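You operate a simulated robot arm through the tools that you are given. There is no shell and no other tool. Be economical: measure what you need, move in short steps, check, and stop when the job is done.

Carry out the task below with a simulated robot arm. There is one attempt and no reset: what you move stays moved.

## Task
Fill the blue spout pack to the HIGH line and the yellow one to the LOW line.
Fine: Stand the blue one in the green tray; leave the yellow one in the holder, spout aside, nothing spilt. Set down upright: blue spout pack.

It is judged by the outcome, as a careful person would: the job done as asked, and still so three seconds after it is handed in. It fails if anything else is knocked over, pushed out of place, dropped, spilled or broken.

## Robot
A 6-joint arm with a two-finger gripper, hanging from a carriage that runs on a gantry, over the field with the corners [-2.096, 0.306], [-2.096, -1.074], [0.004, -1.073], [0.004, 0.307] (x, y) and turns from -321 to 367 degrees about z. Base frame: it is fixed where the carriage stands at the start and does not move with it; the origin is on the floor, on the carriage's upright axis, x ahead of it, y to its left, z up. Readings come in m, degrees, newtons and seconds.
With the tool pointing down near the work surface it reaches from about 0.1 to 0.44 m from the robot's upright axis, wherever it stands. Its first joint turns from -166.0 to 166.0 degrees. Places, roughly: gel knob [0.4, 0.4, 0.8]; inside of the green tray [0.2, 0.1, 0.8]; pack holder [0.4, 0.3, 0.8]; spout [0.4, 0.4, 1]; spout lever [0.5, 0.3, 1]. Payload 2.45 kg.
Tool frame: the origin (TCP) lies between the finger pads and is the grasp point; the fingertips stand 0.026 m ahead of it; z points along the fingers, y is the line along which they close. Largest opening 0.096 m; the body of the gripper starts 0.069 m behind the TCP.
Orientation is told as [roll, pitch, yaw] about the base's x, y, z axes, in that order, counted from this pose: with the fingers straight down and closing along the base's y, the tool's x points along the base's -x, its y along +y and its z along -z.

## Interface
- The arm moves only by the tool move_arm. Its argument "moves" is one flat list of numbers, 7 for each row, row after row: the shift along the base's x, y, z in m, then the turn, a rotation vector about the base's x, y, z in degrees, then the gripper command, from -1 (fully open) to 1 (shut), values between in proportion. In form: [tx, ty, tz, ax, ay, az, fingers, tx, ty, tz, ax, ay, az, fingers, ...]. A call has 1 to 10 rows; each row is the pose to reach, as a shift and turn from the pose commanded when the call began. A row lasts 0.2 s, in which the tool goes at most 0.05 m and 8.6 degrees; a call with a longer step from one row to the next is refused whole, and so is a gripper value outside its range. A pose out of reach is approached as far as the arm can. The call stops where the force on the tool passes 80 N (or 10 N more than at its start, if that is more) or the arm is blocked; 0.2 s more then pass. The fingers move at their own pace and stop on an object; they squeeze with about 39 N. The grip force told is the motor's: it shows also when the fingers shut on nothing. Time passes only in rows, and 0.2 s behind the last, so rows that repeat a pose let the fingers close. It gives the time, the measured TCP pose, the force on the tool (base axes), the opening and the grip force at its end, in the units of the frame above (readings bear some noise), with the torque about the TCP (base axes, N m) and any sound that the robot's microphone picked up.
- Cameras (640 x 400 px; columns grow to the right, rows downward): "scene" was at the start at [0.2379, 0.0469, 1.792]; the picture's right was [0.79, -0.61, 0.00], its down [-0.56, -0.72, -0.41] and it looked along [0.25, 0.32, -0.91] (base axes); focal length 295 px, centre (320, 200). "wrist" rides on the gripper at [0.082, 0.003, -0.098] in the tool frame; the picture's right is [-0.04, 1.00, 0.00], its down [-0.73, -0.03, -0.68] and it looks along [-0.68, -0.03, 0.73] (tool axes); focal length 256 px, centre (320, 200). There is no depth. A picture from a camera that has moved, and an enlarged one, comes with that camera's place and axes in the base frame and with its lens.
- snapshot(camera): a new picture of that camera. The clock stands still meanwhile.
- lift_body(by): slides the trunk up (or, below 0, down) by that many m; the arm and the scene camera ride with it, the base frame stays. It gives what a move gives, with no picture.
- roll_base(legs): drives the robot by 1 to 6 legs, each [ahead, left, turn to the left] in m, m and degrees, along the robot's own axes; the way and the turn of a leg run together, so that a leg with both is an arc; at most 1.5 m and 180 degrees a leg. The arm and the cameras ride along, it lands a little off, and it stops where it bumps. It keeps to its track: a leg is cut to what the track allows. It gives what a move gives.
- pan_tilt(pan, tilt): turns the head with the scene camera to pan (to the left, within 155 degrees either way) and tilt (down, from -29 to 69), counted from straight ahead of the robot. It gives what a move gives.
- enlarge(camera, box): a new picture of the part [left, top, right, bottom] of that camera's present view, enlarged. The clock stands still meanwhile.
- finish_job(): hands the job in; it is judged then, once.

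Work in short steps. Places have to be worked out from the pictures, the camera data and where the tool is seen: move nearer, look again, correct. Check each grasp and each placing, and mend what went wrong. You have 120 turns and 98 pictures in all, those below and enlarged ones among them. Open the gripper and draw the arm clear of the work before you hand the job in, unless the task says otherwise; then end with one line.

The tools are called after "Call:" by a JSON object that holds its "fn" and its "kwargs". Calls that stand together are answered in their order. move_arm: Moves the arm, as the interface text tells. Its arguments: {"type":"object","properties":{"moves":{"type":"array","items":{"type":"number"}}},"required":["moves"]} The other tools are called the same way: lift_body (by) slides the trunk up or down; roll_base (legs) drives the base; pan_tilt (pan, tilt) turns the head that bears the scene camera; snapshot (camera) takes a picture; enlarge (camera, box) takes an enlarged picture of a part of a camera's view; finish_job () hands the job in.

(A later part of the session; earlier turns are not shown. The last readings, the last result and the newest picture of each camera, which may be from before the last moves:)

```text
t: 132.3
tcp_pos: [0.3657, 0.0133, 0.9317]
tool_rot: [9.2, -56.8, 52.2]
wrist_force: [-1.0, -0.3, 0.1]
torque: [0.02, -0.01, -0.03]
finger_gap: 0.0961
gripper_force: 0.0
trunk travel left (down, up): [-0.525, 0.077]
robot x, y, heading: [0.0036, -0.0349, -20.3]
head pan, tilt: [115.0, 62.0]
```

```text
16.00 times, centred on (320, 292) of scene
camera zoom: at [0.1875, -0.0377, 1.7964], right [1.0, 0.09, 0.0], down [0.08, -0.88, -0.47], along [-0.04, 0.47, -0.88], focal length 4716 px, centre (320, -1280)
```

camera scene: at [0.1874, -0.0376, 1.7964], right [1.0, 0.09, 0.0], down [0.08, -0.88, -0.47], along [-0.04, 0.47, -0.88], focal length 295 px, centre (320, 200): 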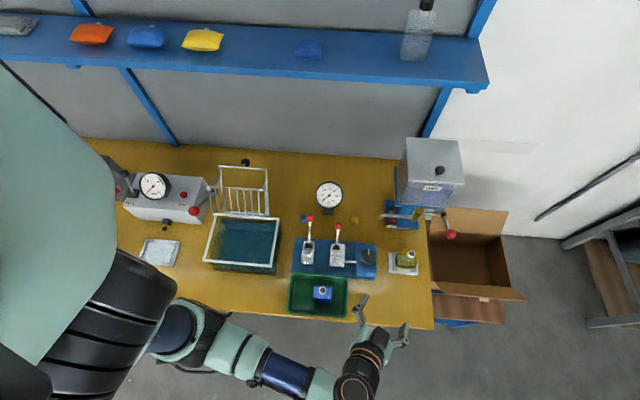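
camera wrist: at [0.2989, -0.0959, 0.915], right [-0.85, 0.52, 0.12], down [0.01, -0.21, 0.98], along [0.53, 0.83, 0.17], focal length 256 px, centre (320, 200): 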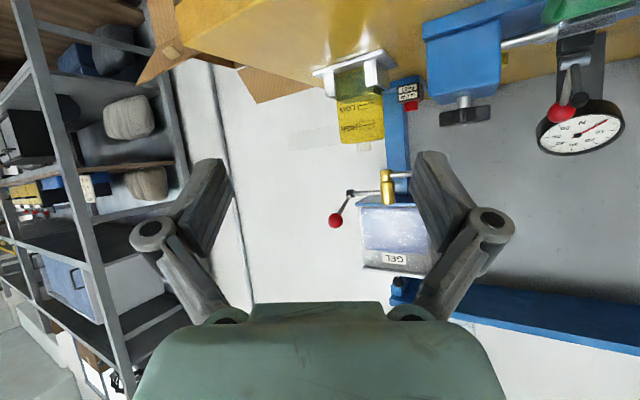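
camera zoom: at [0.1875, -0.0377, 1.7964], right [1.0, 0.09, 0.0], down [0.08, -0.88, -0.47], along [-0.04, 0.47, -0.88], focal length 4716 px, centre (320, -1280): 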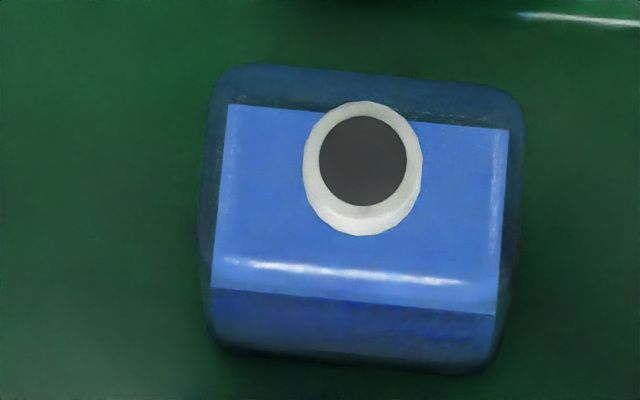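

The side view shows what the steep scene view hid. The gel sits slightly inside the wall, so parallax made it look higher: yellow is about 1.3 cm below LOW, and blue must be similarly short of HIGH. Both need topping up. I repeat the proven sequence for yellow first: spout over, then grip the lever.

Call:
{"fn": "move_arm", "kwargs": {"moves": [0, 0, 0.04, 0, 0, 0, -0.25, -0.01, 0.02, 0.08, 0, 0, 0, -0.25, -0.02, 0.045, 0.11, 0, 0, 0, -0.25, -0.03, 0.075, 0.13, 0, 0, 0, -0.25, -0.043, 0.1, 0.13, 0, 0, 0, -0.25]}}

Call:
{"fn": "move_arm", "kwargs": {"moves": [0, 0.04, 0, 0, 0, 0, -0.25, 0, 0.08, -0.01, 0, 0, 0, -0.25, 0.003, 0.125, -0.02, 0, 0, 0, -0.25, 0.005, 0.164, -0.03, 0, 0, 0, -0.25, 0.018, 0.2, -0.046, 0, 0, 0, -0.25]}}

Call:
{"fn": "move_arm", "kwargs": {"moves": [0.011, 0.02, -0.006, 0, 0, 0, -0.25, 0.022, 0.039, -0.013, 0, 0, 0, -0.25, 0.022, 0.039, -0.013, 0, 0, 0, 0.3, 0.022, 0.039, -0.013, 0, 0, 0, 1, 0.022, 0.039, -0.013, 0, 0, 0, 1]}}

Call:
{"fn": "move_arm", "kwargs": {"moves": [0.001, -0.0125, 0, 0, 0, 0, 1, 0.0039, -0.0247, 0, 0, 0, 0, 1, 0.0087, -0.0363, 0, 0, 0, 0, 1, 0.0153, -0.047, 0, 0, 0, 0, 1, 0.0234, -0.0566, 0, 0, 0, 0, 1, 0.033, -0.0647, 0, 0, 0, 0, 1, 0.0437, -0.0713, 0, 0, 0, 0, 1, 0.0553, -0.0761, 0, 0, 0, 0, 1, 0.0675, -0.079, 0, 0, 0, 0, 1, 0.078, -0.08, 0, 0, 0, 0, 1]}}

Call:
{"fn": "move_arm", "kwargs": {"moves": [-0.001, 0, 0, 0, 0, 0, 0, -0.001, 0, 0, 0, 0, 0, -0.25, -0.014, -0.025, 0.005, 0, 0, 0, -0.25, -0.027, -0.051, 0.012, 0, 0, 0, -0.25, 0.0, -0.06, 0.03, 0, 0, 0, -0.25, 0.03, -0.06, 0.05, 0, 0, 0, -0.25, 0.045, -0.04, 0.05, 0, 0, 0, -0.25]}}

Call:
{"fn": "move_arm", "kwargs": {"moves": [0.015, 0.028, -0.01, 0, 0, 0, -0.25, 0.0295, 0.0565, -0.02, 0, 0, 0, -0.25, 0.0295, 0.0565, -0.02, 0, 0, 0, 0.3, 0.0295, 0.0565, -0.02, 0, 0, 0, 1, 0.0295, 0.0565, -0.02, 0, 0, 0, 1]}}

```text
t: 133.5
tcp_pos: [0.3242, 0.1128, 1.061]
tool_rot: [9.3, -56.8, 52.1]
wrist_force: [-0.9, 0.1, -1.1]
torque: [0.03, -0.02, 0.0]
finger_gap: 0.0599
gripper_force: 0.0
trunk travel left (down, up): [-0.525, 0.077]
robot x, y, heading: [0.0071, -0.0332, -19.9]
head pan, tilt: [115.0, 62.0]
```

```text
t: 134.7
tcp_pos: [0.3406, 0.3135, 1.0148]
tool_rot: [9.4, -56.8, 52.0]
wrist_force: [0.5, -0.9, -0.3]
torque: [0.05, -0.03, -0.03]
finger_gap: 0.0599
gripper_force: 0.0
trunk travel left (down, up): [-0.525, 0.077]
robot x, y, heading: [0.0048, -0.0272, -19.8]
head pan, tilt: [115.0, 62.0]
```

```text
t: 135.9
tcp_pos: [0.3598, 0.3532, 1.0029]
tool_rot: [9.5, -56.8, 52.1]
wrist_force: [-12.8, 4.2, 3.6]
torque: [-0.22, 0.18, 0.38]
finger_gap: 0.0225
gripper_force: 44.8
trunk travel left (down, up): [-0.525, 0.077]
robot x, y, heading: [0.0024, -0.0296, -20.3]
head pan, tilt: [115.0, 62.0]
```

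```text
t: 138.1
tcp_pos: [0.436, 0.2725, 1.0029]
tool_rot: [9.7, -56.7, 51.9]
wrist_force: [-27.7, -2.3, 20.8]
torque: [0.32, 0.1, 0.59]
finger_gap: 0.0226
gripper_force: 45.0
trunk travel left (down, up): [-0.525, 0.077]
robot x, y, heading: [0.0002, -0.0344, -20.2]
head pan, tilt: [115.0, 62.0]
```

```text
t: 139.7
tcp_pos: [0.4868, 0.232, 1.0521]
tool_rot: [9.2, -56.8, 52.3]
wrist_force: [-0.2, -0.1, 0.0]
torque: [0.02, 0.02, 0.02]
finger_gap: 0.0603
gripper_force: 0.1
trunk travel left (down, up): [-0.525, 0.077]
robot x, y, heading: [0.0035, -0.0334, -19.9]
head pan, tilt: [115.0, 62.0]
```

```text
t: 140.9
tcp_pos: [0.5155, 0.2877, 1.0307]
tool_rot: [9.2, -56.7, 52.3]
wrist_force: [5.1, -0.2, -5.7]
torque: [-0.09, 0.36, 0.48]
finger_gap: 0.0261
gripper_force: 45.2
trunk travel left (down, up): [-0.525, 0.077]
robot x, y, heading: [0.0026, -0.0308, -20.0]
head pan, tilt: [115.0, 62.0]
```

All readings match the earlier runs. I give yellow an 8-row top-up (about 1.4 cm), release, swing the spout aside, and check side-on.

Call:
{"fn": "move_arm", "kwargs": {"moves": [0, -0.007, -0.021, 0, 0, 0, 1, 0, -0.007, -0.021, 0, 0, 0, 1, 0, -0.007, -0.021, 0, 0, 0, 1, 0, -0.007, -0.021, 0, 0, 0, 1, 0, -0.007, -0.021, 0, 0, 0, 1, 0, -0.007, -0.021, 0, 0, 0, 1, 0, -0.007, -0.021, 0, 0, 0, 1, 0, -0.007, -0.021, 0, 0, 0, 1, 0, 0, 0, 0, 0, 0, 1]}}

Call:
{"fn": "move_arm", "kwargs": {"moves": [0, 0, 0, 0, 0, 0, 0, 0, 0, 0, 0, 0, 0, -0.25, -0.024, -0.037, 0.02, 0, 0, 0, -0.25, -0.05, -0.07, 0.02, 0, 0, 0, -0.25, -0.08, -0.075, 0.01, 0, 0, 0, -0.25, -0.107, -0.063, -0.008, 0, 0, 0, -0.25, -0.107, -0.063, -0.018, 0, 0, 0, -0.25]}}

Call:
{"fn": "move_arm", "kwargs": {"moves": [0.016, 0.026, -0.006, 0, 0, 0, -0.25, 0.032, 0.053, -0.012, 0, 0, 0, -0.25, 0.032, 0.053, -0.012, 0, 0, 0, 0.3, 0.032, 0.053, -0.012, 0, 0, 0, 1, 0.032, 0.053, -0.012, 0, 0, 0, 1]}}

Call:
{"fn": "move_arm", "kwargs": {"moves": [-0.0125, 0.001, 0, 0, 0, 0, 1, -0.0247, 0.0039, 0, 0, 0, 0, 1, -0.0363, 0.0087, 0, 0, 0, 0, 1, -0.047, 0.0153, 0, 0, 0, 0, 1, -0.0566, 0.0234, 0, 0, 0, 0, 1, -0.0647, 0.033, 0, 0, 0, 0, 1, -0.0713, 0.0437, 0, 0, 0, 0, 1, -0.0761, 0.0553, 0, 0, 0, 0, 1, -0.079, 0.0675, 0, 0, 0, 0, 1, -0.08, 0.076, 0, 0, 0, 0, 1]}}

Call:
{"fn": "move_arm", "kwargs": {"moves": [0, 0, 0, 0, 0, 0, 0, 0, 0, 0, 0, 0, 0, -0.25, -0.02, -0.035, 0.012, 0, 0, 0, -0.25, -0.035, -0.075, 0.03, 0, 0, 0, -0.25, -0.035, -0.12, 0.05, 0, 0, 0, -0.25, -0.035, -0.165, 0.06, 0, 0, 0, -0.25, -0.035, -0.21, 0.06, 0, 0, 0, -0.25, -0.035, -0.25, 0.06, 0, 0, 0, -1, -0.035, -0.29, 0.06, 0, 0, 0, -1]}}

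Call:
{"fn": "move_arm", "kwargs": {"moves": [0.02, -0.02, -0.03, 0, 0, 0, -1, 0.04, -0.03, -0.06, 0, 0, 0, -1, 0.04, -0.04, -0.1, 0, 0, 0, -1, 0.04, -0.05, -0.13, 0, 0, 0, -1]}}

Call:
{"fn": "enlarge", "kwargs": {"camera": "wrist", "box": [330, 80, 390, 150]}}

```text
t: 142.9
tcp_pos: [0.5157, 0.2848, 1.0297]
tool_rot: [9.1, -56.3, 52.2]
wrist_force: [3.9, -9.6, -11.3]
torque: [-1.24, 0.62, 0.02]
finger_gap: 0.0264
gripper_force: 44.8
trunk travel left (down, up): [-0.525, 0.077]
robot x, y, heading: [0.0032, -0.0332, -19.8]
head pan, tilt: [115.0, 62.0]
```

```text
t: 144.5
tcp_pos: [0.4083, 0.2243, 1.0142]
tool_rot: [9.3, -56.8, 52.1]
wrist_force: [0.7, 0.4, -0.4]
torque: [0.02, 0.01, -0.03]
finger_gap: 0.06
gripper_force: 0.1
trunk travel left (down, up): [-0.525, 0.077]
robot x, y, heading: [0.0023, -0.0333, -19.9]
head pan, tilt: [115.0, 62.0]
```

```text
t: 145.7
tcp_pos: [0.4395, 0.2805, 1.0025]
tool_rot: [9.4, -56.7, 52.1]
wrist_force: [-6.7, 4.0, 1.1]
torque: [-0.09, 0.12, 0.16]
finger_gap: 0.0223
gripper_force: 45.1
trunk travel left (down, up): [-0.525, 0.077]
robot x, y, heading: [0.0038, -0.0362, -19.8]
head pan, tilt: [115.0, 62.0]
```

```text
t: 147.9
tcp_pos: [0.3615, 0.3537, 1.0033]
tool_rot: [9.3, -56.8, 52.2]
wrist_force: [6.3, -3.0, 3.1]
torque: [0.21, -0.16, -0.44]
finger_gap: 0.0221
gripper_force: 45.0
trunk travel left (down, up): [-0.525, 0.077]
robot x, y, heading: [0.0014, -0.0309, -19.9]
head pan, tilt: [115.0, 62.0]
```

```text
t: 149.9
tcp_pos: [0.3251, 0.063, 1.0627]
tool_rot: [9.4, -56.8, 52.0]
wrist_force: [0.3, -0.2, 0.5]
torque: [0.0, -0.06, -0.04]
finger_gap: 0.096
gripper_force: 0.0
trunk travel left (down, up): [-0.525, 0.077]
robot x, y, heading: [0.0045, -0.0348, -19.6]
head pan, tilt: [115.0, 62.0]
```

```text
t: 150.9
tcp_pos: [0.3661, 0.0138, 0.9313]
tool_rot: [9.1, -56.7, 52.3]
wrist_force: [-0.2, 0.2, -1.0]
torque: [0.0, 0.03, -0.03]
finger_gap: 0.0961
gripper_force: 0.0
trunk travel left (down, up): [-0.525, 0.077]
robot x, y, heading: [0.0056, -0.0352, -20.2]
head pan, tilt: [115.0, 62.0]
```

```text
5.71 times, centred on (360, 115) of wrist
camera zoom: at [0.2984, -0.0948, 0.917], right [-0.85, 0.52, 0.12], down [0.01, -0.21, 0.98], along [0.53, 0.83, 0.17], focal length 1463 px, centre (91, 686)
```

zoom: 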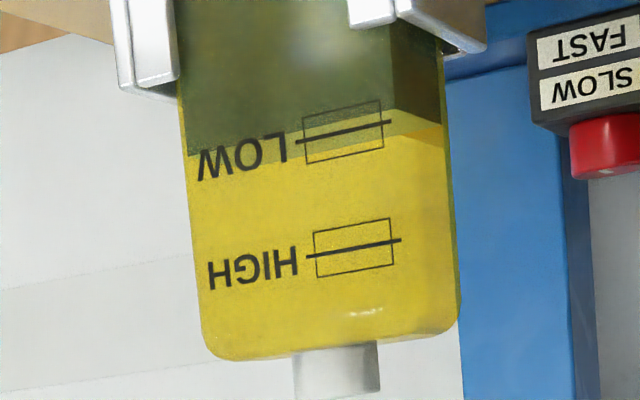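

Yellow now sits inside the LOW box, about 3 mm under the line. I add a 3-row touch-up with the same proven sequence, then turn the tool for pack handling and move the carriage to the holder.

Call:
{"fn": "move_arm", "kwargs": {"moves": [0, 0, 0.04, 0, 0, 0, -0.25, -0.01, 0.02, 0.08, 0, 0, 0, -0.25, -0.02, 0.045, 0.11, 0, 0, 0, -0.25, -0.03, 0.075, 0.13, 0, 0, 0, -0.25, -0.042, 0.1, 0.131, 0, 0, 0, -0.25]}}

Call:
{"fn": "move_arm", "kwargs": {"moves": [0, 0.04, 0, 0, 0, 0, -0.25, 0, 0.08, -0.01, 0, 0, 0, -0.25, 0.003, 0.125, -0.02, 0, 0, 0, -0.25, 0.005, 0.164, -0.03, 0, 0, 0, -0.25, 0.018, 0.2, -0.046, 0, 0, 0, -0.25]}}

Call:
{"fn": "move_arm", "kwargs": {"moves": [0.011, 0.02, -0.006, 0, 0, 0, -0.25, 0.022, 0.039, -0.013, 0, 0, 0, -0.25, 0.022, 0.039, -0.013, 0, 0, 0, 0.3, 0.022, 0.039, -0.013, 0, 0, 0, 1, 0.022, 0.039, -0.013, 0, 0, 0, 1]}}

Call:
{"fn": "move_arm", "kwargs": {"moves": [0.001, -0.0125, 0, 0, 0, 0, 1, 0.0039, -0.0247, 0, 0, 0, 0, 1, 0.0087, -0.0363, 0, 0, 0, 0, 1, 0.0153, -0.047, 0, 0, 0, 0, 1, 0.0234, -0.0566, 0, 0, 0, 0, 1, 0.033, -0.0647, 0, 0, 0, 0, 1, 0.0437, -0.0713, 0, 0, 0, 0, 1, 0.0553, -0.0761, 0, 0, 0, 0, 1, 0.0675, -0.079, 0, 0, 0, 0, 1, 0.078, -0.08, 0, 0, 0, 0, 1]}}

Call:
{"fn": "move_arm", "kwargs": {"moves": [-0.001, 0, 0, 0, 0, 0, 0, -0.001, 0, 0, 0, 0, 0, -0.25, -0.014, -0.025, 0.005, 0, 0, 0, -0.25, -0.027, -0.051, 0.012, 0, 0, 0, -0.25, 0.0, -0.06, 0.03, 0, 0, 0, -0.25, 0.03, -0.06, 0.05, 0, 0, 0, -0.25, 0.046, -0.039, 0.051, 0, 0, 0, -0.25]}}

Call:
{"fn": "move_arm", "kwargs": {"moves": [0.015, 0.028, -0.01, 0, 0, 0, -0.25, 0.0295, 0.0565, -0.02, 0, 0, 0, -0.25, 0.0295, 0.0565, -0.02, 0, 0, 0, 0.3, 0.0295, 0.0565, -0.02, 0, 0, 0, 1, 0.0295, 0.0565, -0.02, 0, 0, 0, 1]}}

Call:
{"fn": "move_arm", "kwargs": {"moves": [0, -0.007, -0.021, 0, 0, 0, 1, 0, -0.007, -0.021, 0, 0, 0, 1, 0, -0.007, -0.021, 0, 0, 0, 1, 0, 0, 0, 0, 0, 0, 1]}}

Call:
{"fn": "move_arm", "kwargs": {"moves": [0, 0, 0, 0, 0, 0, 0, 0, 0, 0, 0, 0, 0, -0.25, -0.024, -0.037, 0.02, 0, 0, 0, -0.25, -0.05, -0.07, 0.02, 0, 0, 0, -0.25, -0.08, -0.075, 0.01, 0, 0, 0, -0.25, -0.107, -0.063, -0.008, 0, 0, 0, -0.25, -0.107, -0.063, -0.018, 0, 0, 0, -0.25]}}

Call:
{"fn": "move_arm", "kwargs": {"moves": [0.016, 0.026, -0.006, 0, 0, 0, -0.25, 0.032, 0.053, -0.012, 0, 0, 0, -0.25, 0.032, 0.053, -0.012, 0, 0, 0, 0.3, 0.032, 0.053, -0.012, 0, 0, 0, 1, 0.032, 0.053, -0.012, 0, 0, 0, 1]}}

Call:
{"fn": "move_arm", "kwargs": {"moves": [-0.0125, 0.001, 0, 0, 0, 0, 1, -0.0247, 0.0039, 0, 0, 0, 0, 1, -0.0363, 0.0087, 0, 0, 0, 0, 1, -0.047, 0.0153, 0, 0, 0, 0, 1, -0.0566, 0.0234, 0, 0, 0, 0, 1, -0.0647, 0.033, 0, 0, 0, 0, 1, -0.0713, 0.0437, 0, 0, 0, 0, 1, -0.0761, 0.0553, 0, 0, 0, 0, 1, -0.079, 0.0675, 0, 0, 0, 0, 1, -0.08, 0.076, 0, 0, 0, 0, 1]}}

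Call:
{"fn": "move_arm", "kwargs": {"moves": [0, 0, 0, 0, 0, 0, 0, 0, 0, 0, 0, 0, 0, -0.25, -0.02, -0.035, 0.012, 0, 0, 0, -0.25, -0.035, -0.075, 0.03, 0, 0, 0, -0.25, -0.035, -0.12, 0.05, 0, 0, 0, -0.25, -0.035, -0.165, 0.06, 0, 0, 0, -0.25, -0.035, -0.21, 0.06, 0, 0, 0, -0.25, -0.035, -0.24, 0.06, 0, 0, 0, -1]}}

Call:
{"fn": "move_arm", "kwargs": {"moves": [0.015, -0.02, 0, 0, 0, -7.5, -1, 0.03, -0.04, 0, 0, 0, -15, -1, 0.045, -0.06, 0, 0, 0, -22.5, -1, 0.06, -0.08, 0, 0, 0, -30, -1, 0.075, -0.1, 0, 0, 0, -37.5, -1, 0.09, -0.12, 0, 0, 0, -45, -1, 0.109, -0.143, 0, 0, 0, -52.3, -1]}}

Call:
{"fn": "move_arm", "kwargs": {"moves": [0, 0, 0, 0, 8, 0, -1, 0, 0, 0, 0, 16, 0, -1, 0, 0, 0, 0, 24, 0, -1, 0, 0, 0, 0, 32, 0, -1, 0, 0, 0, 0, 38.9, 0, -1]}}

Call:
{"fn": "move_arm", "kwargs": {"moves": [0, 0, 0, -4.4, 0, -1.45, -1, 0, 0, 0, -8.85, 0, -2.9, -1]}}

Call:
{"fn": "roll_base", "kwargs": {"legs": [[-0.105, 0.288, 0]]}}

```text
t: 152.1
tcp_pos: [0.322, 0.1145, 1.0644]
tool_rot: [9.3, -56.8, 52.1]
wrist_force: [0.1, -0.5, -0.8]
torque: [0.01, 0.02, 0.03]
finger_gap: 0.0599
gripper_force: 0.0
trunk travel left (down, up): [-0.525, 0.077]
robot x, y, heading: [0.0009, -0.0383, -19.8]
head pan, tilt: [115.0, 62.0]
```

```text
t: 153.3
tcp_pos: [0.3415, 0.3139, 1.0173]
tool_rot: [9.3, -56.8, 52.0]
wrist_force: [0.5, -0.4, -0.1]
torque: [0.02, -0.03, 0.01]
finger_gap: 0.0601
gripper_force: 0.1
trunk travel left (down, up): [-0.525, 0.077]
robot x, y, heading: [0.0038, -0.034, -20.0]
head pan, tilt: [115.0, 62.0]
```

```text
t: 154.5
tcp_pos: [0.3605, 0.3553, 1.0045]
tool_rot: [9.5, -56.6, 52.0]
wrist_force: [-10.7, 2.9, 1.7]
torque: [-0.13, 0.23, 0.31]
finger_gap: 0.0224
gripper_force: 44.6
trunk travel left (down, up): [-0.525, 0.077]
robot x, y, heading: [0.0045, -0.0343, -19.9]
head pan, tilt: [115.0, 62.0]
```

```text
t: 156.7
tcp_pos: [0.437, 0.2752, 1.0055]
tool_rot: [9.8, -56.6, 51.9]
wrist_force: [-26.7, -3.1, 18.1]
torque: [0.18, 0.19, 0.58]
finger_gap: 0.0226
gripper_force: 44.9
trunk travel left (down, up): [-0.525, 0.077]
robot x, y, heading: [0.003, -0.0307, -19.7]
head pan, tilt: [115.0, 62.0]
```

```text
t: 158.3
tcp_pos: [0.4871, 0.2345, 1.0561]
tool_rot: [9.3, -56.9, 52.1]
wrist_force: [0.5, 0.2, 0.4]
torque: [0.02, 0.0, 0.0]
finger_gap: 0.06
gripper_force: 0.0
trunk travel left (down, up): [-0.525, 0.077]
robot x, y, heading: [0.0046, -0.0331, -19.9]
head pan, tilt: [115.0, 62.0]
```

```text
t: 159.5
tcp_pos: [0.5183, 0.29, 1.0355]
tool_rot: [9.1, -56.7, 52.2]
wrist_force: [8.7, -1.9, -6.8]
torque: [-0.04, 0.35, 0.66]
finger_gap: 0.026
gripper_force: 45.2
trunk travel left (down, up): [-0.525, 0.077]
robot x, y, heading: [0.0045, -0.0337, -19.9]
head pan, tilt: [115.0, 62.0]
```

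```text
t: 160.5
tcp_pos: [0.5174, 0.2856, 1.0307]
tool_rot: [9.0, -56.4, 52.3]
wrist_force: [7.3, -11.7, -7.9]
torque: [-1.17, 0.6, 0.51]
finger_gap: 0.0266
gripper_force: 44.6
trunk travel left (down, up): [-0.525, 0.077]
robot x, y, heading: [0.0057, -0.0354, -19.7]
head pan, tilt: [115.0, 62.0]
```

```text
t: 162.1
tcp_pos: [0.4104, 0.2279, 1.0177]
tool_rot: [9.4, -56.7, 52.1]
wrist_force: [-0.4, 0.3, -0.7]
torque: [0.02, -0.01, -0.04]
finger_gap: 0.0599
gripper_force: 0.0
trunk travel left (down, up): [-0.525, 0.077]
robot x, y, heading: [0.0009, -0.03, -19.9]
head pan, tilt: [115.0, 62.0]
```

```text
t: 163.3
tcp_pos: [0.4403, 0.2806, 1.0063]
tool_rot: [9.4, -56.7, 52.1]
wrist_force: [-6.6, 3.5, 1.3]
torque: [0.01, 0.07, 0.15]
finger_gap: 0.0224
gripper_force: 45.4
trunk travel left (down, up): [-0.525, 0.077]
robot x, y, heading: [0.0014, -0.0337, -19.9]
head pan, tilt: [115.0, 62.0]
```

```text
t: 165.5
tcp_pos: [0.3633, 0.3563, 1.0065]
tool_rot: [9.2, -56.7, 52.2]
wrist_force: [6.8, -3.0, 0.7]
torque: [0.2, -0.15, -0.44]
finger_gap: 0.0223
gripper_force: 45.1
trunk travel left (down, up): [-0.525, 0.077]
robot x, y, heading: [0.0009, -0.0347, -20.0]
head pan, tilt: [115.0, 62.0]
```

```text
t: 167.3
tcp_pos: [0.3279, 0.1161, 1.0653]
tool_rot: [9.3, -56.8, 52.2]
wrist_force: [-1.3, 1.2, 0.0]
torque: [0.01, 0.01, 0.01]
finger_gap: 0.096
gripper_force: 0.1
trunk travel left (down, up): [-0.525, 0.077]
robot x, y, heading: [0.0039, -0.0332, -19.9]
head pan, tilt: [115.0, 62.0]
```

```text
t: 168.9
tcp_pos: [0.4375, -0.0266, 1.0655]
tool_rot: [9.2, -56.9, -0.3]
wrist_force: [-0.3, -0.2, -0.7]
torque: [0.0, 0.03, -0.05]
finger_gap: 0.096
gripper_force: 0.1
trunk travel left (down, up): [-0.525, 0.077]
robot x, y, heading: [-0.0012, -0.0353, -20.0]
head pan, tilt: [115.0, 62.0]
```

```text
t: 170.1
tcp_pos: [0.4355, -0.0269, 1.0671]
tool_rot: [9.2, -17.7, -0.1]
wrist_force: [-0.2, 0.1, -0.3]
torque: [0.03, -0.05, 0.0]
finger_gap: 0.0959
gripper_force: 0.2
trunk travel left (down, up): [-0.525, 0.077]
robot x, y, heading: [0.0011, -0.0329, -20.2]
head pan, tilt: [115.0, 62.0]
```

```text
t: 170.7
tcp_pos: [0.4369, -0.026, 1.0657]
tool_rot: [-0.1, -17.8, -0.1]
wrist_force: [0.3, 1.1, -0.5]
torque: [0.01, -0.01, 0.0]
finger_gap: 0.0961
gripper_force: 0.1
trunk travel left (down, up): [-0.525, 0.077]
robot x, y, heading: [0.0028, -0.0292, -20.0]
head pan, tilt: [115.0, 62.0]
```

```text
t: 172.7
tcp_pos: [0.4342, 0.2767, 1.0655]
tool_rot: [-0.1, -18.0, -0.2]
wrist_force: [0.2, -0.9, -0.8]
torque: [0.03, -0.01, 0.01]
finger_gap: 0.0961
gripper_force: 0.0
trunk travel left (down, up): [-0.525, 0.077]
robot x, y, heading: [0.004, 0.268, -19.9]
head pan, tilt: [115.0, 62.0]
```

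All went as expected. Now I take yellow out of the holder at the same tool pose I seated it with, lift it, and move to y≈0.135.

Call:
{"fn": "move_arm", "kwargs": {"moves": [0.003, -0.006, -0.03, 0, 0, 0, -1, 0.006, -0.0107, -0.07, 0, 0, 0, -1, 0.006, -0.0107, -0.11, 0, 0, 0, -1, 0.006, -0.0107, -0.15, 0, 0, 0, -1, 0.006, -0.0107, -0.181, 0, 0, 0, -1, 0.006, -0.0107, -0.181, 0, 0, 0, 0, 0.006, -0.0107, -0.181, 0, 0, 0, 1, 0.006, -0.0107, -0.181, 0, 0, 0, 1, 0.006, -0.0107, -0.181, 0, 0, 0, 1]}}

Call:
{"fn": "move_arm", "kwargs": {"moves": [0, 0, 0.015, 0, 0, 0, 1, 0, 0, 0.03, 0, 0, 0, 1, 0, 0, 0.05, 0, 0, 0, 1, 0, 0, 0.07, 0, 0, 0, 1, 0, 0, 0.09, 0, 0, 0, 1, 0, 0, 0.11, 0, 0, 0, 1, 0, 0, 0.13, 0, 0, 0, 1]}}

Call:
{"fn": "roll_base", "kwargs": {"legs": [[0.0445, -0.122, 0]]}}

```text
t: 174.7
tcp_pos: [0.4393, 0.268, 0.8851]
tool_rot: [-0.1, -17.9, -0.2]
wrist_force: [-0.3, 1.0, -0.7]
torque: [-0.01, -0.04, 0.01]
finger_gap: 0.0392
gripper_force: 38.8
trunk travel left (down, up): [-0.525, 0.077]
robot x, y, heading: [0.002, 0.2692, -20.0]
head pan, tilt: [115.0, 62.0]
```

```text
t: 176.3
tcp_pos: [0.4409, 0.2668, 1.0144]
tool_rot: [0.0, -17.9, -0.2]
wrist_force: [-0.2, -0.7, -1.6]
torque: [-0.01, -0.01, -0.01]
finger_gap: 0.0391
gripper_force: 38.6
trunk travel left (down, up): [-0.525, 0.077]
robot x, y, heading: [0.0019, 0.2709, -19.8]
head pan, tilt: [115.0, 62.0]
```

```text
t: 177.6
tcp_pos: [0.4407, 0.1383, 1.0151]
tool_rot: [-0.2, -17.9, -0.1]
wrist_force: [0.0, 0.9, -1.2]
torque: [0.03, -0.03, 0.03]
finger_gap: 0.039
gripper_force: 39.1
trunk travel left (down, up): [-0.525, 0.077]
robot x, y, heading: [0.0032, 0.1427, -20.1]
head pan, tilt: [115.0, 62.0]
```

I set yellow down on the free table spot here, release, lift, and move over blue in the tray.

Call:
{"fn": "move_arm", "kwargs": {"moves": [0, -0.002, -0.03, 0, 0, 0, 1, 0, -0.002, -0.06, 0, 0, 0, 1, 0, -0.002, -0.09, 0, 0, 0, 1, 0, -0.002, -0.115, 0, 0, 0, 1, 0, -0.002, -0.13, 0, 0, 0, 1, 0, -0.002, -0.133, 0, 0, 0, 1, 0, -0.002, -0.135, 0, 0, 0, 1]}}

Call:
{"fn": "move_arm", "kwargs": {"moves": [0, 0, 0, 0, 0, 0, 0.2, 0, 0, 0, 0, 0, 0, -0.3, 0, 0, 0, 0, 0, 0, -1, 0, 0, 0, 0, 0, 0, -1, 0, 0, 0.04, 0, 0, 0, -1, 0, 0, 0.08, 0, 0, 0, -1, 0, 0, 0.12, 0, 0, 0, -1, 0, 0, 0.15, 0, 0, 0, -1]}}

Call:
{"fn": "move_arm", "kwargs": {"moves": [-0.027, 0, 0, 0, 0, 0, -1, -0.053, 0, 0, 0, 0, 0, -1, -0.08, 0, 0, 0, 0, 0, -1, -0.106, 0, 0, 0, 0, 0, -1, -0.132, 0, 0, 0, 0, 0, -1, -0.159, 0, 0, 0, 0, 0, -1, -0.185, 0, 0, 0, 0, 0, -1, -0.212, -0.001, 0, 0, 0, 0, -1, -0.238, -0.002, 0, 0, 0, 0, -1, -0.264, -0.003, 0, 0, 0, 0, -1]}}

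Call:
{"fn": "snapshot", "kwargs": {"camera": "wrist"}}

```text
t: 179.2
tcp_pos: [0.4414, 0.1351, 0.8801]
tool_rot: [-0.1, -17.9, -0.2]
wrist_force: [0.2, -0.9, -1.5]
torque: [0.0, -0.01, 0.04]
finger_gap: 0.0391
gripper_force: 39.3
trunk travel left (down, up): [-0.525, 0.077]
robot x, y, heading: [0.0, 0.1393, -20.2]
head pan, tilt: [115.0, 62.0]
```

```text
t: 181.0
tcp_pos: [0.4395, 0.1365, 1.0282]
tool_rot: [-0.1, -17.8, -0.2]
wrist_force: [-0.3, 0.6, -0.4]
torque: [0.01, -0.06, 0.0]
finger_gap: 0.0958
gripper_force: 0.1
trunk travel left (down, up): [-0.525, 0.077]
robot x, y, heading: [-0.0002, 0.1411, -19.8]
head pan, tilt: [115.0, 62.0]
```

```text
t: 183.2
tcp_pos: [0.1767, 0.1331, 1.0297]
tool_rot: [-0.1, -17.9, -0.2]
wrist_force: [0.4, 0.3, -0.2]
torque: [-0.03, 0.04, 0.0]
finger_gap: 0.0961
gripper_force: 0.0
trunk travel left (down, up): [-0.525, 0.077]
robot x, y, heading: [0.0007, 0.1426, -19.9]
head pan, tilt: [115.0, 62.0]
```

```text
2 pictures are left
camera wrist: at [0.0682, 0.1355, 1.0975], right [0.04, 1.0, 0.01], down [0.49, -0.03, 0.87], along [0.87, -0.03, -0.49], focal length 256 px, centre (320, 200)
```

wrist: 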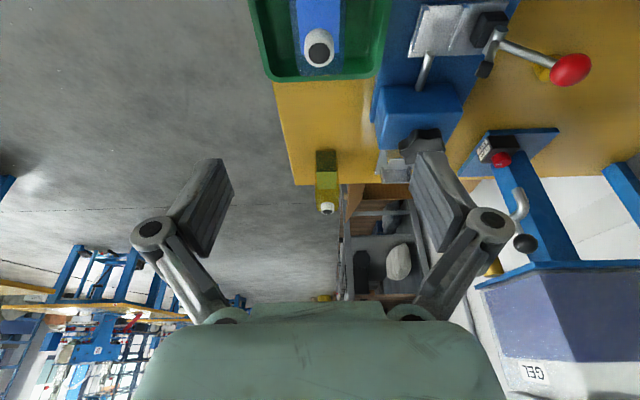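

Yellow stands upright and blue sits right under the tool. I grip blue, lift, carry it out above yellow, and move to the holder.

Call:
{"fn": "move_arm", "kwargs": {"moves": [0, 0, -0.04, 0, 0, 0, -1, 0, 0, -0.08, 0, 0, 0, -1, 0, 0, -0.12, 0, 0, 0, -1, 0, 0, -0.15, 0, 0, 0, -1, 0, 0, -0.15, 0, 0, 0, 0, 0, 0, -0.15, 0, 0, 0, 1, 0, 0, -0.15, 0, 0, 0, 1, 0, 0, -0.15, 0, 0, 0, 1]}}

Call:
{"fn": "move_arm", "kwargs": {"moves": [0, 0, 0.02, 0, 0, 0, 1, 0, 0, 0.045, 0, 0, 0, 1, 0, 0, 0.07, 0, 0, 0, 1, 0, 0, 0.095, 0, 0, 0, 1, 0, 0, 0.12, 0, 0, 0, 1, 0, 0, 0.145, 0, 0, 0, 1, 0, 0, 0.155, 0, 0, 0, 1]}}

Call:
{"fn": "move_arm", "kwargs": {"moves": [0.026, 0, 0, 0, 0, 0, 1, 0.053, 0, 0, 0, 0, 0, 1, 0.08, 0, 0, 0, 0, 0, 1, 0.107, 0, 0, 0, 0, 0, 1, 0.134, 0, 0, 0, 0, 0, 1, 0.16, 0, 0, 0, 0, 0, 1, 0.187, 0, 0, 0, 0, 0, 1, 0.213, 0, 0, 0, 0, 0, 1, 0.24, 0, 0, 0, 0, 0, 1, 0.2655, 0, 0, 0, 0, 0, 1]}}

Call:
{"fn": "roll_base", "kwargs": {"legs": [[-0.0445, 0.1245, 0]]}}

Call:
{"fn": "move_arm", "kwargs": {"moves": [0, 0, 0, 0, 0, 0, 1]}}

```text
t: 185.0
tcp_pos: [0.1766, 0.1332, 0.879]
tool_rot: [-0.1, -18.0, -0.2]
wrist_force: [-0.5, 0.0, -0.2]
torque: [0.01, 0.05, 0.04]
finger_gap: 0.0392
gripper_force: 39.2
trunk travel left (down, up): [-0.525, 0.077]
robot x, y, heading: [-0.0005, 0.1418, -19.8]
head pan, tilt: [115.0, 62.0]
```

```text
t: 186.6
tcp_pos: [0.1767, 0.1321, 1.0367]
tool_rot: [-0.1, -17.9, -0.2]
wrist_force: [0.8, 0.2, -1.9]
torque: [0.01, 0.0, -0.01]
finger_gap: 0.0394
gripper_force: 38.8
trunk travel left (down, up): [-0.525, 0.077]
robot x, y, heading: [0.0038, 0.1397, -20.0]
head pan, tilt: [115.0, 62.0]
```

```text
t: 188.8
tcp_pos: [0.4434, 0.1322, 1.034]
tool_rot: [0.0, -17.9, -0.2]
wrist_force: [0.2, 0.9, -2.3]
torque: [-0.02, -0.04, -0.01]
finger_gap: 0.0392
gripper_force: 39.0
trunk travel left (down, up): [-0.525, 0.077]
robot x, y, heading: [0.0021, 0.1457, -20.0]
head pan, tilt: [115.0, 62.0]
```

```text
t: 190.1
tcp_pos: [0.4423, 0.2645, 1.0344]
tool_rot: [-0.1, -17.9, -0.2]
wrist_force: [0.5, 0.7, -1.3]
torque: [-0.01, -0.01, 0.02]
finger_gap: 0.0392
gripper_force: 39.3
trunk travel left (down, up): [-0.525, 0.077]
robot x, y, heading: [0.0047, 0.2743, -20.2]
head pan, tilt: [115.0, 62.0]
```

```text
t: 190.5
tcp_pos: [0.4414, 0.2642, 1.0352]
tool_rot: [0.0, -17.9, -0.2]
wrist_force: [0.6, -0.5, -1.5]
torque: [0.0, 0.01, 0.01]
finger_gap: 0.0391
gripper_force: 39.1
trunk travel left (down, up): [-0.525, 0.077]
robot x, y, heading: [0.0032, 0.2739, -19.8]
head pan, tilt: [115.0, 62.0]
```

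Within 1–2 mm of the seating pose. I correct y slightly and descend into the pocket top to check for contact.

Call:
{"fn": "move_arm", "kwargs": {"moves": [0, 0.0012, -0.03, 0, 0, 0, 1, 0, 0.0012, -0.06, 0, 0, 0, 1, 0, 0.0012, -0.09, 0, 0, 0, 1, 0, 0.0012, -0.11, 0, 0, 0, 1, 0, 0.0012, -0.117, 0, 0, 0, 1, 0, 0.0012, -0.123, 0, 0, 0, 1, 0, 0.0012, -0.129, 0, 0, 0, 1]}}

```text
t: 192.1
tcp_pos: [0.4428, 0.2651, 0.9048]
tool_rot: [-0.1, -18.0, -0.2]
wrist_force: [-0.4, 0.2, -1.4]
torque: [-0.02, 0.01, -0.01]
finger_gap: 0.0394
gripper_force: 38.7
trunk travel left (down, up): [-0.525, 0.077]
robot x, y, heading: [-0.0001, 0.2707, -19.6]
head pan, tilt: [115.0, 62.0]
```

No contact, so it's inside the pocket. I seat it, release, lift, pull the carriage back, and turn the tool to the spout-handle pose.

Call:
{"fn": "move_arm", "kwargs": {"moves": [0, 0, -0.008, 0, 0, 0, 1, 0, 0, -0.015, 0, 0, 0, 1, 0, 0, -0.02, 0, 0, 0, 1, 0, 0, -0.0235, 0, 0, 0, 1, 0, 0, -0.0235, 0, 0, 0, 0.2, 0, 0, -0.0235, 0, 0, 0, -0.3, 0, 0, -0.0235, 0, 0, 0, -1, 0, 0, -0.0235, 0, 0, 0, -1]}}

Call:
{"fn": "move_arm", "kwargs": {"moves": [0, 0, 0.04, 0, 0, 0, -1, 0, 0, 0.08, 0, 0, 0, -1, 0, 0, 0.12, 0, 0, 0, -1, 0, 0, 0.154, 0, 0, 0, -1]}}

Call:
{"fn": "roll_base", "kwargs": {"legs": [[0.105, -0.288, 0]]}}

Call:
{"fn": "move_arm", "kwargs": {"moves": [0, 0, 0.014, 4.4, 0, 1.45, -0.25, 0, 0, 0.028, 8.85, 0, 2.9, -0.25]}}

Call:
{"fn": "move_arm", "kwargs": {"moves": [0, 0, 0, 0, -8, 0, -0.25, 0, 0, 0, 0, -16, 0, -0.25, 0, 0, 0, 0, -24, 0, -0.25, 0, 0, 0, 0, -32, 0, -0.25, 0, 0, 0, 0, -38.9, 0, -0.25]}}

Call:
{"fn": "move_arm", "kwargs": {"moves": [-0.017, 0.023, 0, 0, 0, 7.5, -0.25, -0.034, 0.046, 0, 0, 0, 15, -0.25, -0.051, 0.07, 0, 0, 0, 22.5, -0.25, -0.068, 0.09, 0, 0, 0, 30, -0.25, -0.085, 0.11, 0, 0, 0, 37.5, -0.25, -0.1, 0.13, 0, 0, 0, 45, -0.25, -0.117, 0.153, 0, 0, 0, 52.3, -0.25]}}

```text
t: 193.9
tcp_pos: [0.4418, 0.2655, 0.882]
tool_rot: [-0.2, -17.9, -0.2]
wrist_force: [0.0, 0.1, 0.1]
torque: [0.01, 0.02, -0.02]
finger_gap: 0.0959
gripper_force: 0.2
trunk travel left (down, up): [-0.525, 0.077]
robot x, y, heading: [0.001, 0.2715, -19.9]
head pan, tilt: [115.0, 62.0]
```

```text
t: 194.9
tcp_pos: [0.4427, 0.2659, 1.0363]
tool_rot: [-0.1, -17.9, -0.2]
wrist_force: [0.5, -0.7, 0.1]
torque: [0.03, -0.02, 0.01]
finger_gap: 0.0961
gripper_force: 0.0
trunk travel left (down, up): [-0.525, 0.077]
robot x, y, heading: [0.0043, 0.2757, -19.9]
head pan, tilt: [115.0, 62.0]
```

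```text
t: 197.0
tcp_pos: [0.442, -0.0427, 1.0373]
tool_rot: [-0.1, -17.9, -0.3]
wrist_force: [-0.3, -0.3, -0.4]
torque: [0.0, 0.02, -0.03]
finger_gap: 0.0961
gripper_force: 0.0
trunk travel left (down, up): [-0.525, 0.077]
robot x, y, heading: [0.0032, -0.0351, -19.8]
head pan, tilt: [115.0, 62.0]
```

```text
t: 197.6
tcp_pos: [0.4424, -0.041, 1.0636]
tool_rot: [9.3, -17.9, -0.1]
wrist_force: [-0.3, 0.1, 0.6]
torque: [-0.03, 0.0, -0.01]
finger_gap: 0.06
gripper_force: 0.0
trunk travel left (down, up): [-0.525, 0.077]
robot x, y, heading: [0.0025, -0.0349, -20.0]
head pan, tilt: [115.0, 62.0]
```

```text
t: 198.8
tcp_pos: [0.4418, -0.0415, 1.0652]
tool_rot: [9.4, -57.0, -0.4]
wrist_force: [0.4, 0.1, 0.5]
torque: [0.0, 0.04, 0.03]
finger_gap: 0.06
gripper_force: 0.1
trunk travel left (down, up): [-0.525, 0.077]
robot x, y, heading: [-0.002, -0.0354, -20.2]
head pan, tilt: [115.0, 62.0]
```

```text
t: 200.4
tcp_pos: [0.3228, 0.1121, 1.0659]
tool_rot: [9.4, -56.8, 52.0]
wrist_force: [0.4, 0.6, 0.5]
torque: [-0.01, 0.01, 0.02]
finger_gap: 0.0601
gripper_force: 0.0
trunk travel left (down, up): [-0.525, 0.077]
robot x, y, heading: [0.0013, -0.0321, -20.0]
head pan, tilt: [115.0, 62.0]
```

Same pose as before within 2 mm. I swing the spout over blue and grip the lever.

Call:
{"fn": "move_arm", "kwargs": {"moves": [0, 0.04, 0, 0, 0, 0, -0.25, 0, 0.08, -0.01, 0, 0, 0, -0.25, 0.003, 0.125, -0.02, 0, 0, 0, -0.25, 0.005, 0.164, -0.032, 0, 0, 0, -0.25, 0.0185, 0.2015, -0.049, 0, 0, 0, -0.25]}}

Call:
{"fn": "move_arm", "kwargs": {"moves": [0.011, 0.02, -0.006, 0, 0, 0, -0.25, 0.022, 0.039, -0.013, 0, 0, 0, -0.25, 0.022, 0.039, -0.013, 0, 0, 0, 0.3, 0.022, 0.039, -0.013, 0, 0, 0, 1, 0.022, 0.039, -0.013, 0, 0, 0, 1]}}

Call:
{"fn": "move_arm", "kwargs": {"moves": [0.001, -0.0125, 0, 0, 0, 0, 1, 0.0039, -0.0247, 0, 0, 0, 0, 1, 0.0087, -0.0363, 0, 0, 0, 0, 1, 0.0153, -0.047, 0, 0, 0, 0, 1, 0.0234, -0.0566, 0, 0, 0, 0, 1, 0.033, -0.0647, 0, 0, 0, 0, 1, 0.0437, -0.0713, 0, 0, 0, 0, 1, 0.0553, -0.0761, 0, 0, 0, 0, 1, 0.0675, -0.079, 0, 0, 0, 0, 1, 0.078, -0.08, 0, 0, 0, 0, 1]}}

Call:
{"fn": "move_arm", "kwargs": {"moves": [-0.001, 0, 0, 0, 0, 0, 0, -0.001, 0, 0, 0, 0, 0, -0.25, -0.014, -0.025, 0.005, 0, 0, 0, -0.25, -0.027, -0.051, 0.012, 0, 0, 0, -0.25, 0.0, -0.06, 0.03, 0, 0, 0, -0.25, 0.03, -0.06, 0.05, 0, 0, 0, -0.25, 0.046, -0.039, 0.051, 0, 0, 0, -0.25]}}

Call:
{"fn": "move_arm", "kwargs": {"moves": [0.015, 0.028, -0.01, 0, 0, 0, -0.25, 0.0295, 0.0565, -0.02, 0, 0, 0, -0.25, 0.0295, 0.0565, -0.02, 0, 0, 0, 0.3, 0.0295, 0.0565, -0.02, 0, 0, 0, 1, 0.0295, 0.0565, -0.02, 0, 0, 0, 1]}}

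```text
t: 201.6
tcp_pos: [0.3443, 0.3145, 1.0138]
tool_rot: [9.3, -56.6, 51.9]
wrist_force: [-0.5, -0.2, -0.5]
torque: [0.03, -0.01, 0.0]
finger_gap: 0.0604
gripper_force: 0.0
trunk travel left (down, up): [-0.525, 0.077]
robot x, y, heading: [0.0048, -0.032, -20.0]
head pan, tilt: [115.0, 62.0]
```

```text
t: 202.8
tcp_pos: [0.3613, 0.3526, 1.0015]
tool_rot: [9.6, -56.6, 51.8]
wrist_force: [-16.4, 4.1, 3.1]
torque: [-0.29, 0.21, 0.42]
finger_gap: 0.0223
gripper_force: 44.7
trunk travel left (down, up): [-0.525, 0.077]
robot x, y, heading: [-0.0025, -0.0376, -19.8]
head pan, tilt: [115.0, 62.0]
```

```text
t: 205.0
tcp_pos: [0.4361, 0.2743, 1.0031]
tool_rot: [10.1, -56.7, 51.5]
wrist_force: [-38.1, -4.4, 30.0]
torque: [0.51, 0.06, 0.65]
finger_gap: 0.0224
gripper_force: 45.6
trunk travel left (down, up): [-0.525, 0.077]
robot x, y, heading: [0.004, -0.0335, -20.1]
head pan, tilt: [115.0, 62.0]
```

```text
t: 206.6
tcp_pos: [0.4894, 0.2325, 1.0545]
tool_rot: [9.4, -56.7, 52.0]
wrist_force: [0.1, -0.4, 0.2]
torque: [0.03, -0.06, -0.01]
finger_gap: 0.0602
gripper_force: 0.0
trunk travel left (down, up): [-0.525, 0.077]
robot x, y, heading: [0.002, -0.0332, -20.0]
head pan, tilt: [115.0, 62.0]
```

```text
t: 207.8
tcp_pos: [0.5176, 0.2891, 1.0327]
tool_rot: [9.6, -56.7, 51.8]
wrist_force: [-6.3, -0.3, 3.1]
torque: [0.18, 0.51, 1.05]
finger_gap: 0.0264
gripper_force: 44.8
trunk travel left (down, up): [-0.525, 0.077]
robot x, y, heading: [0.0032, -0.035, -19.9]
head pan, tilt: [115.0, 62.0]
```

Gripped. I give blue a 9-row top-up, release the lever, and move directly to the side-view pose to check the level.

Call:
{"fn": "move_arm", "kwargs": {"moves": [0, -0.007, -0.021, 0, 0, 0, 1, 0, -0.007, -0.021, 0, 0, 0, 1, 0, -0.007, -0.021, 0, 0, 0, 1, 0, -0.007, -0.021, 0, 0, 0, 1, 0, -0.007, -0.021, 0, 0, 0, 1, 0, -0.007, -0.021, 0, 0, 0, 1, 0, -0.007, -0.021, 0, 0, 0, 1, 0, -0.007, -0.021, 0, 0, 0, 1, 0, -0.007, -0.021, 0, 0, 0, 1, 0, 0, 0, 0, 0, 0, 1]}}

Call:
{"fn": "move_arm", "kwargs": {"moves": [0, 0, 0, 0, 0, 0, 0, 0, 0, 0, 0, 0, 0, -0.25, -0.024, -0.037, 0.02, 0, 0, 0, -0.25, -0.05, -0.07, 0.02, 0, 0, 0, -0.25, -0.085, -0.1, 0.02, 0, 0, 0, -0.25, -0.115, -0.135, 0.02, 0, 0, 0, -0.25, -0.145, -0.17, 0.02, 0, 0, 0, -0.25, -0.15, -0.215, 0.01, 0, 0, 0, -0.25, -0.15, -0.25, -0.02, 0, 0, 0, -0.25, -0.1515, -0.275, -0.06, 0, 0, 0, -0.25]}}

Call:
{"fn": "move_arm", "kwargs": {"moves": [0, 0, -0.04, 0, 0, 0, -0.25]}}

Call:
{"fn": "enlarge", "kwargs": {"camera": "wrist", "box": [330, 80, 390, 150]}}

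```text
t: 210.0
tcp_pos: [0.516, 0.2848, 1.0279]
tool_rot: [9.4, -56.2, 51.9]
wrist_force: [-7.1, -9.3, -9.7]
torque: [-1.21, 0.72, 0.71]
finger_gap: 0.0262
gripper_force: 44.9
trunk travel left (down, up): [-0.525, 0.077]
robot x, y, heading: [0.0035, -0.0325, -20.1]
head pan, tilt: [115.0, 62.0]
```

```text
t: 212.2
tcp_pos: [0.367, 0.0154, 0.9741]
tool_rot: [9.3, -56.8, 52.2]
wrist_force: [-0.2, 0.1, 0.2]
torque: [-0.04, -0.02, -0.05]
finger_gap: 0.0601
gripper_force: 0.1
trunk travel left (down, up): [-0.525, 0.077]
robot x, y, heading: [0.0025, -0.0347, -19.9]
head pan, tilt: [115.0, 62.0]
```

```text
t: 212.6
tcp_pos: [0.3675, 0.013, 0.9352]
tool_rot: [9.4, -56.7, 52.0]
wrist_force: [-0.4, -0.5, 0.4]
torque: [0.01, -0.01, -0.02]
finger_gap: 0.0599
gripper_force: 0.1
trunk travel left (down, up): [-0.525, 0.077]
robot x, y, heading: [0.001, -0.0357, -20.0]
head pan, tilt: [115.0, 62.0]
```

```text
5.71 times, centred on (360, 115) of wrist
camera zoom: at [0.2992, -0.0949, 0.919], right [-0.85, 0.52, 0.12], down [0.02, -0.21, 0.98], along [0.53, 0.83, 0.17], focal length 1463 px, centre (91, 686)
```

zoom: 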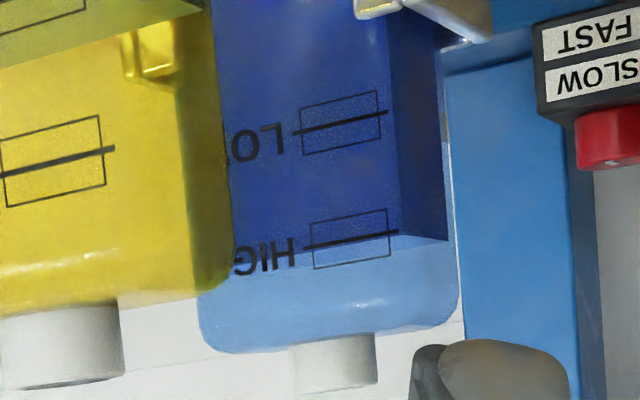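

Blue is now inside the HIGH box, right at the line. I swing the spout aside, turn the tool for pack handling and move to the holder.

Call:
{"fn": "move_arm", "kwargs": {"moves": [0, 0, 0.04, 0, 0, 0, -0.25, 0, 0.02, 0.08, 0, 0, 0, -0.25, 0, 0.05, 0.11, 0, 0, 0, -0.25, 0, 0.095, 0.115, 0, 0, 0, -0.25, 0.01, 0.14, 0.11, 0, 0, 0, -0.25, 0.025, 0.18, 0.095, 0, 0, 0, -0.25, 0.041, 0.211, 0.079, 0, 0, 0, -0.25]}}

Call:
{"fn": "move_arm", "kwargs": {"moves": [0.016, 0.026, -0.006, 0, 0, 0, -0.25, 0.032, 0.053, -0.012, 0, 0, 0, -0.25, 0.032, 0.053, -0.012, 0, 0, 0, 0.3, 0.032, 0.053, -0.012, 0, 0, 0, 1, 0.032, 0.053, -0.012, 0, 0, 0, 1]}}

Call:
{"fn": "move_arm", "kwargs": {"moves": [-0.0125, 0.001, 0, 0, 0, 0, 1, -0.0247, 0.0039, 0, 0, 0, 0, 1, -0.0363, 0.0087, 0, 0, 0, 0, 1, -0.047, 0.0153, 0, 0, 0, 0, 1, -0.0566, 0.0234, 0, 0, 0, 0, 1, -0.0647, 0.033, 0, 0, 0, 0, 1, -0.0713, 0.0437, 0, 0, 0, 0, 1, -0.0761, 0.0553, 0, 0, 0, 0, 1, -0.079, 0.0675, 0, 0, 0, 0, 1, -0.08, 0.076, 0, 0, 0, 0, 1]}}

Call:
{"fn": "move_arm", "kwargs": {"moves": [0, 0, 0, 0, 0, 0, 0, 0, 0, 0, 0, 0, 0, -0.25, -0.02, -0.035, 0.012, 0, 0, 0, -0.25, -0.035, -0.075, 0.03, 0, 0, 0, -0.25, -0.035, -0.12, 0.05, 0, 0, 0, -0.25, -0.035, -0.165, 0.06, 0, 0, 0, -0.25, -0.035, -0.21, 0.06, 0, 0, 0, -0.25, -0.035, -0.24, 0.06, 0, 0, 0, -1]}}

Call:
{"fn": "move_arm", "kwargs": {"moves": [0.015, -0.02, 0, 0, 0, -7.5, -1, 0.03, -0.04, 0, 0, 0, -15, -1, 0.045, -0.06, 0, 0, 0, -22.5, -1, 0.06, -0.08, 0, 0, 0, -30, -1, 0.075, -0.1, 0, 0, 0, -37.5, -1, 0.09, -0.12, 0, 0, 0, -45, -1, 0.109, -0.143, 0, 0, 0, -52.3, -1]}}

Call:
{"fn": "move_arm", "kwargs": {"moves": [0, 0, 0, 0, 8, 0, -1, 0, 0, 0, 0, 16, 0, -1, 0, 0, 0, 0, 24, 0, -1, 0, 0, 0, 0, 32, 0, -1, 0, 0, 0, 0, 38.9, 0, -1]}}

Call:
{"fn": "move_arm", "kwargs": {"moves": [0, 0, 0, -4.4, 0, -1.45, -1, 0, 0, 0, -8.85, 0, -2.9, -1]}}

Call:
{"fn": "roll_base", "kwargs": {"legs": [[-0.105, 0.288, 0]]}}

```text
t: 214.2
tcp_pos: [0.4085, 0.2258, 1.0143]
tool_rot: [9.5, -56.8, 51.9]
wrist_force: [-0.3, -1.0, 0.6]
torque: [0.0, -0.05, -0.02]
finger_gap: 0.0598
gripper_force: 0.1
trunk travel left (down, up): [-0.525, 0.077]
robot x, y, heading: [0.0026, -0.0331, -19.9]
head pan, tilt: [115.0, 62.0]
```

```text
t: 215.4
tcp_pos: [0.4391, 0.2791, 1.0011]
tool_rot: [9.7, -56.7, 51.9]
wrist_force: [-4.7, 3.6, -0.4]
torque: [-0.1, 0.06, 0.12]
finger_gap: 0.0222
gripper_force: 45.1
trunk travel left (down, up): [-0.525, 0.077]
robot x, y, heading: [0.0011, -0.0335, -20.0]
head pan, tilt: [115.0, 62.0]
```

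```text
t: 217.6
tcp_pos: [0.3606, 0.3537, 1.0014]
tool_rot: [9.3, -56.9, 52.0]
wrist_force: [6.9, -4.3, -0.2]
torque: [0.2, -0.16, -0.47]
finger_gap: 0.0223
gripper_force: 45.0
trunk travel left (down, up): [-0.525, 0.077]
robot x, y, heading: [0.0024, -0.0316, -19.9]
head pan, tilt: [115.0, 62.0]
```

```text
t: 219.4
tcp_pos: [0.3242, 0.1145, 1.0598]
tool_rot: [9.5, -56.8, 52.0]
wrist_force: [-0.1, -0.1, 0.0]
torque: [0.03, -0.04, -0.01]
finger_gap: 0.0962
gripper_force: 0.1
trunk travel left (down, up): [-0.525, 0.077]
robot x, y, heading: [0.0038, -0.035, -20.2]
head pan, tilt: [115.0, 62.0]
```

```text
t: 221.0
tcp_pos: [0.4353, -0.029, 1.0596]
tool_rot: [9.4, -56.7, -0.4]
wrist_force: [0.1, 0.1, 0.1]
torque: [0.01, -0.04, -0.01]
finger_gap: 0.096
gripper_force: 0.1
trunk travel left (down, up): [-0.525, 0.077]
robot x, y, heading: [0.0033, -0.0363, -19.9]
head pan, tilt: [115.0, 62.0]
```

```text
t: 222.2
tcp_pos: [0.4336, -0.0292, 1.0615]
tool_rot: [9.2, -17.6, -0.1]
wrist_force: [-1.1, 0.1, -0.3]
torque: [0.0, -0.02, 0.01]
finger_gap: 0.0958
gripper_force: 0.0
trunk travel left (down, up): [-0.525, 0.077]
robot x, y, heading: [0.0019, -0.0381, -19.9]
head pan, tilt: [115.0, 62.0]
```

```text
t: 222.8
tcp_pos: [0.4338, -0.0281, 1.0593]
tool_rot: [-0.1, -17.9, -0.4]
wrist_force: [0.0, -0.4, -1.0]
torque: [0.02, 0.0, -0.01]
finger_gap: 0.0958
gripper_force: 0.0
trunk travel left (down, up): [-0.525, 0.077]
robot x, y, heading: [-0.0014, -0.0334, -19.9]
head pan, tilt: [115.0, 62.0]
```

```text
t: 224.9
tcp_pos: [0.4347, 0.2785, 1.0604]
tool_rot: [-0.2, -17.9, -0.6]
wrist_force: [-0.2, -1.0, -0.1]
torque: [0.0, -0.02, -0.02]
finger_gap: 0.0961
gripper_force: 0.0
trunk travel left (down, up): [-0.525, 0.077]
robot x, y, heading: [0.0047, 0.2738, -20.1]
head pan, tilt: [115.0, 62.0]
```

I grip blue at its seating pose, lift it high, return the carriage, and carry it over yellow to the tray.

Call:
{"fn": "move_arm", "kwargs": {"moves": [0.004, -0.007, -0.03, 0, 0, 0, -1, 0.0075, -0.0128, -0.07, 0, 0, 0, -1, 0.0075, -0.0128, -0.11, 0, 0, 0, -1, 0.0075, -0.0128, -0.15, 0, 0, 0, -1, 0.0075, -0.0128, -0.178, 0, 0, 0, -1, 0.0075, -0.0128, -0.178, 0, 0, 0, 0, 0.0075, -0.0128, -0.178, 0, 0, 0, 1, 0.0075, -0.0128, -0.178, 0, 0, 0, 1, 0.0075, -0.0128, -0.178, 0, 0, 0, 1]}}

Call:
{"fn": "move_arm", "kwargs": {"moves": [0, 0, 0.015, 0, 0, 0, 1, 0, 0, 0.035, 0, 0, 0, 1, 0, 0, 0.055, 0, 0, 0, 1, 0, 0, 0.075, 0, 0, 0, 1, 0, 0, 0.095, 0, 0, 0, 1, 0, 0, 0.115, 0, 0, 0, 1, 0, 0, 0.135, 0, 0, 0, 1, 0, 0, 0.155, 0, 0, 0, 1]}}

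Call:
{"fn": "roll_base", "kwargs": {"legs": [[0.0445, -0.122, 0]]}}

Call:
{"fn": "move_arm", "kwargs": {"moves": [-0.026, 0, 0, 0, 0, 0, 1, -0.053, 0, 0, 0, 0, 0, 1, -0.08, 0, 0, 0, 0, 0, 1, -0.107, 0, 0, 0, 0, 0, 1, -0.134, 0, 0, 0, 0, 0, 1, -0.16, 0, 0, 0, 0, 0, 1, -0.187, 0, 0, 0, 0, 0, 1, -0.213, 0, 0, 0, 0, 0, 1, -0.24, 0, 0, 0, 0, 0, 1, -0.2655, 0, 0, 0, 0, 0, 1]}}

```text
t: 226.9
tcp_pos: [0.442, 0.2655, 0.8829]
tool_rot: [-0.1, -17.9, -0.6]
wrist_force: [0.2, 0.4, -0.5]
torque: [0.01, 0.01, 0.01]
finger_gap: 0.0395
gripper_force: 38.7
trunk travel left (down, up): [-0.525, 0.077]
robot x, y, heading: [0.0057, 0.2728, -20.3]
head pan, tilt: [115.0, 62.0]
```

```text
t: 228.7
tcp_pos: [0.4417, 0.2638, 1.0385]
tool_rot: [-0.1, -18.0, -0.4]
wrist_force: [-0.8, -0.2, -2.5]
torque: [-0.01, -0.02, -0.02]
finger_gap: 0.0392
gripper_force: 39.0
trunk travel left (down, up): [-0.525, 0.077]
robot x, y, heading: [0.0019, 0.2739, -20.1]
head pan, tilt: [115.0, 62.0]
```

```text
t: 230.0
tcp_pos: [0.4424, 0.1345, 1.0378]
tool_rot: [-0.1, -17.9, -0.5]
wrist_force: [0.6, -0.3, -1.6]
torque: [0.0, -0.01, -0.03]
finger_gap: 0.0394
gripper_force: 38.7
trunk travel left (down, up): [-0.525, 0.077]
robot x, y, heading: [0.0009, 0.1457, -20.2]
head pan, tilt: [115.0, 62.0]
```

```text
t: 232.2
tcp_pos: [0.1761, 0.1338, 1.0391]
tool_rot: [-0.1, -17.9, -0.4]
wrist_force: [0.6, -0.9, -1.6]
torque: [0.0, 0.02, 0.04]
finger_gap: 0.0392
gripper_force: 38.7
trunk travel left (down, up): [-0.525, 0.077]
robot x, y, heading: [0.0033, 0.1434, -20.2]
head pan, tilt: [115.0, 62.0]
```

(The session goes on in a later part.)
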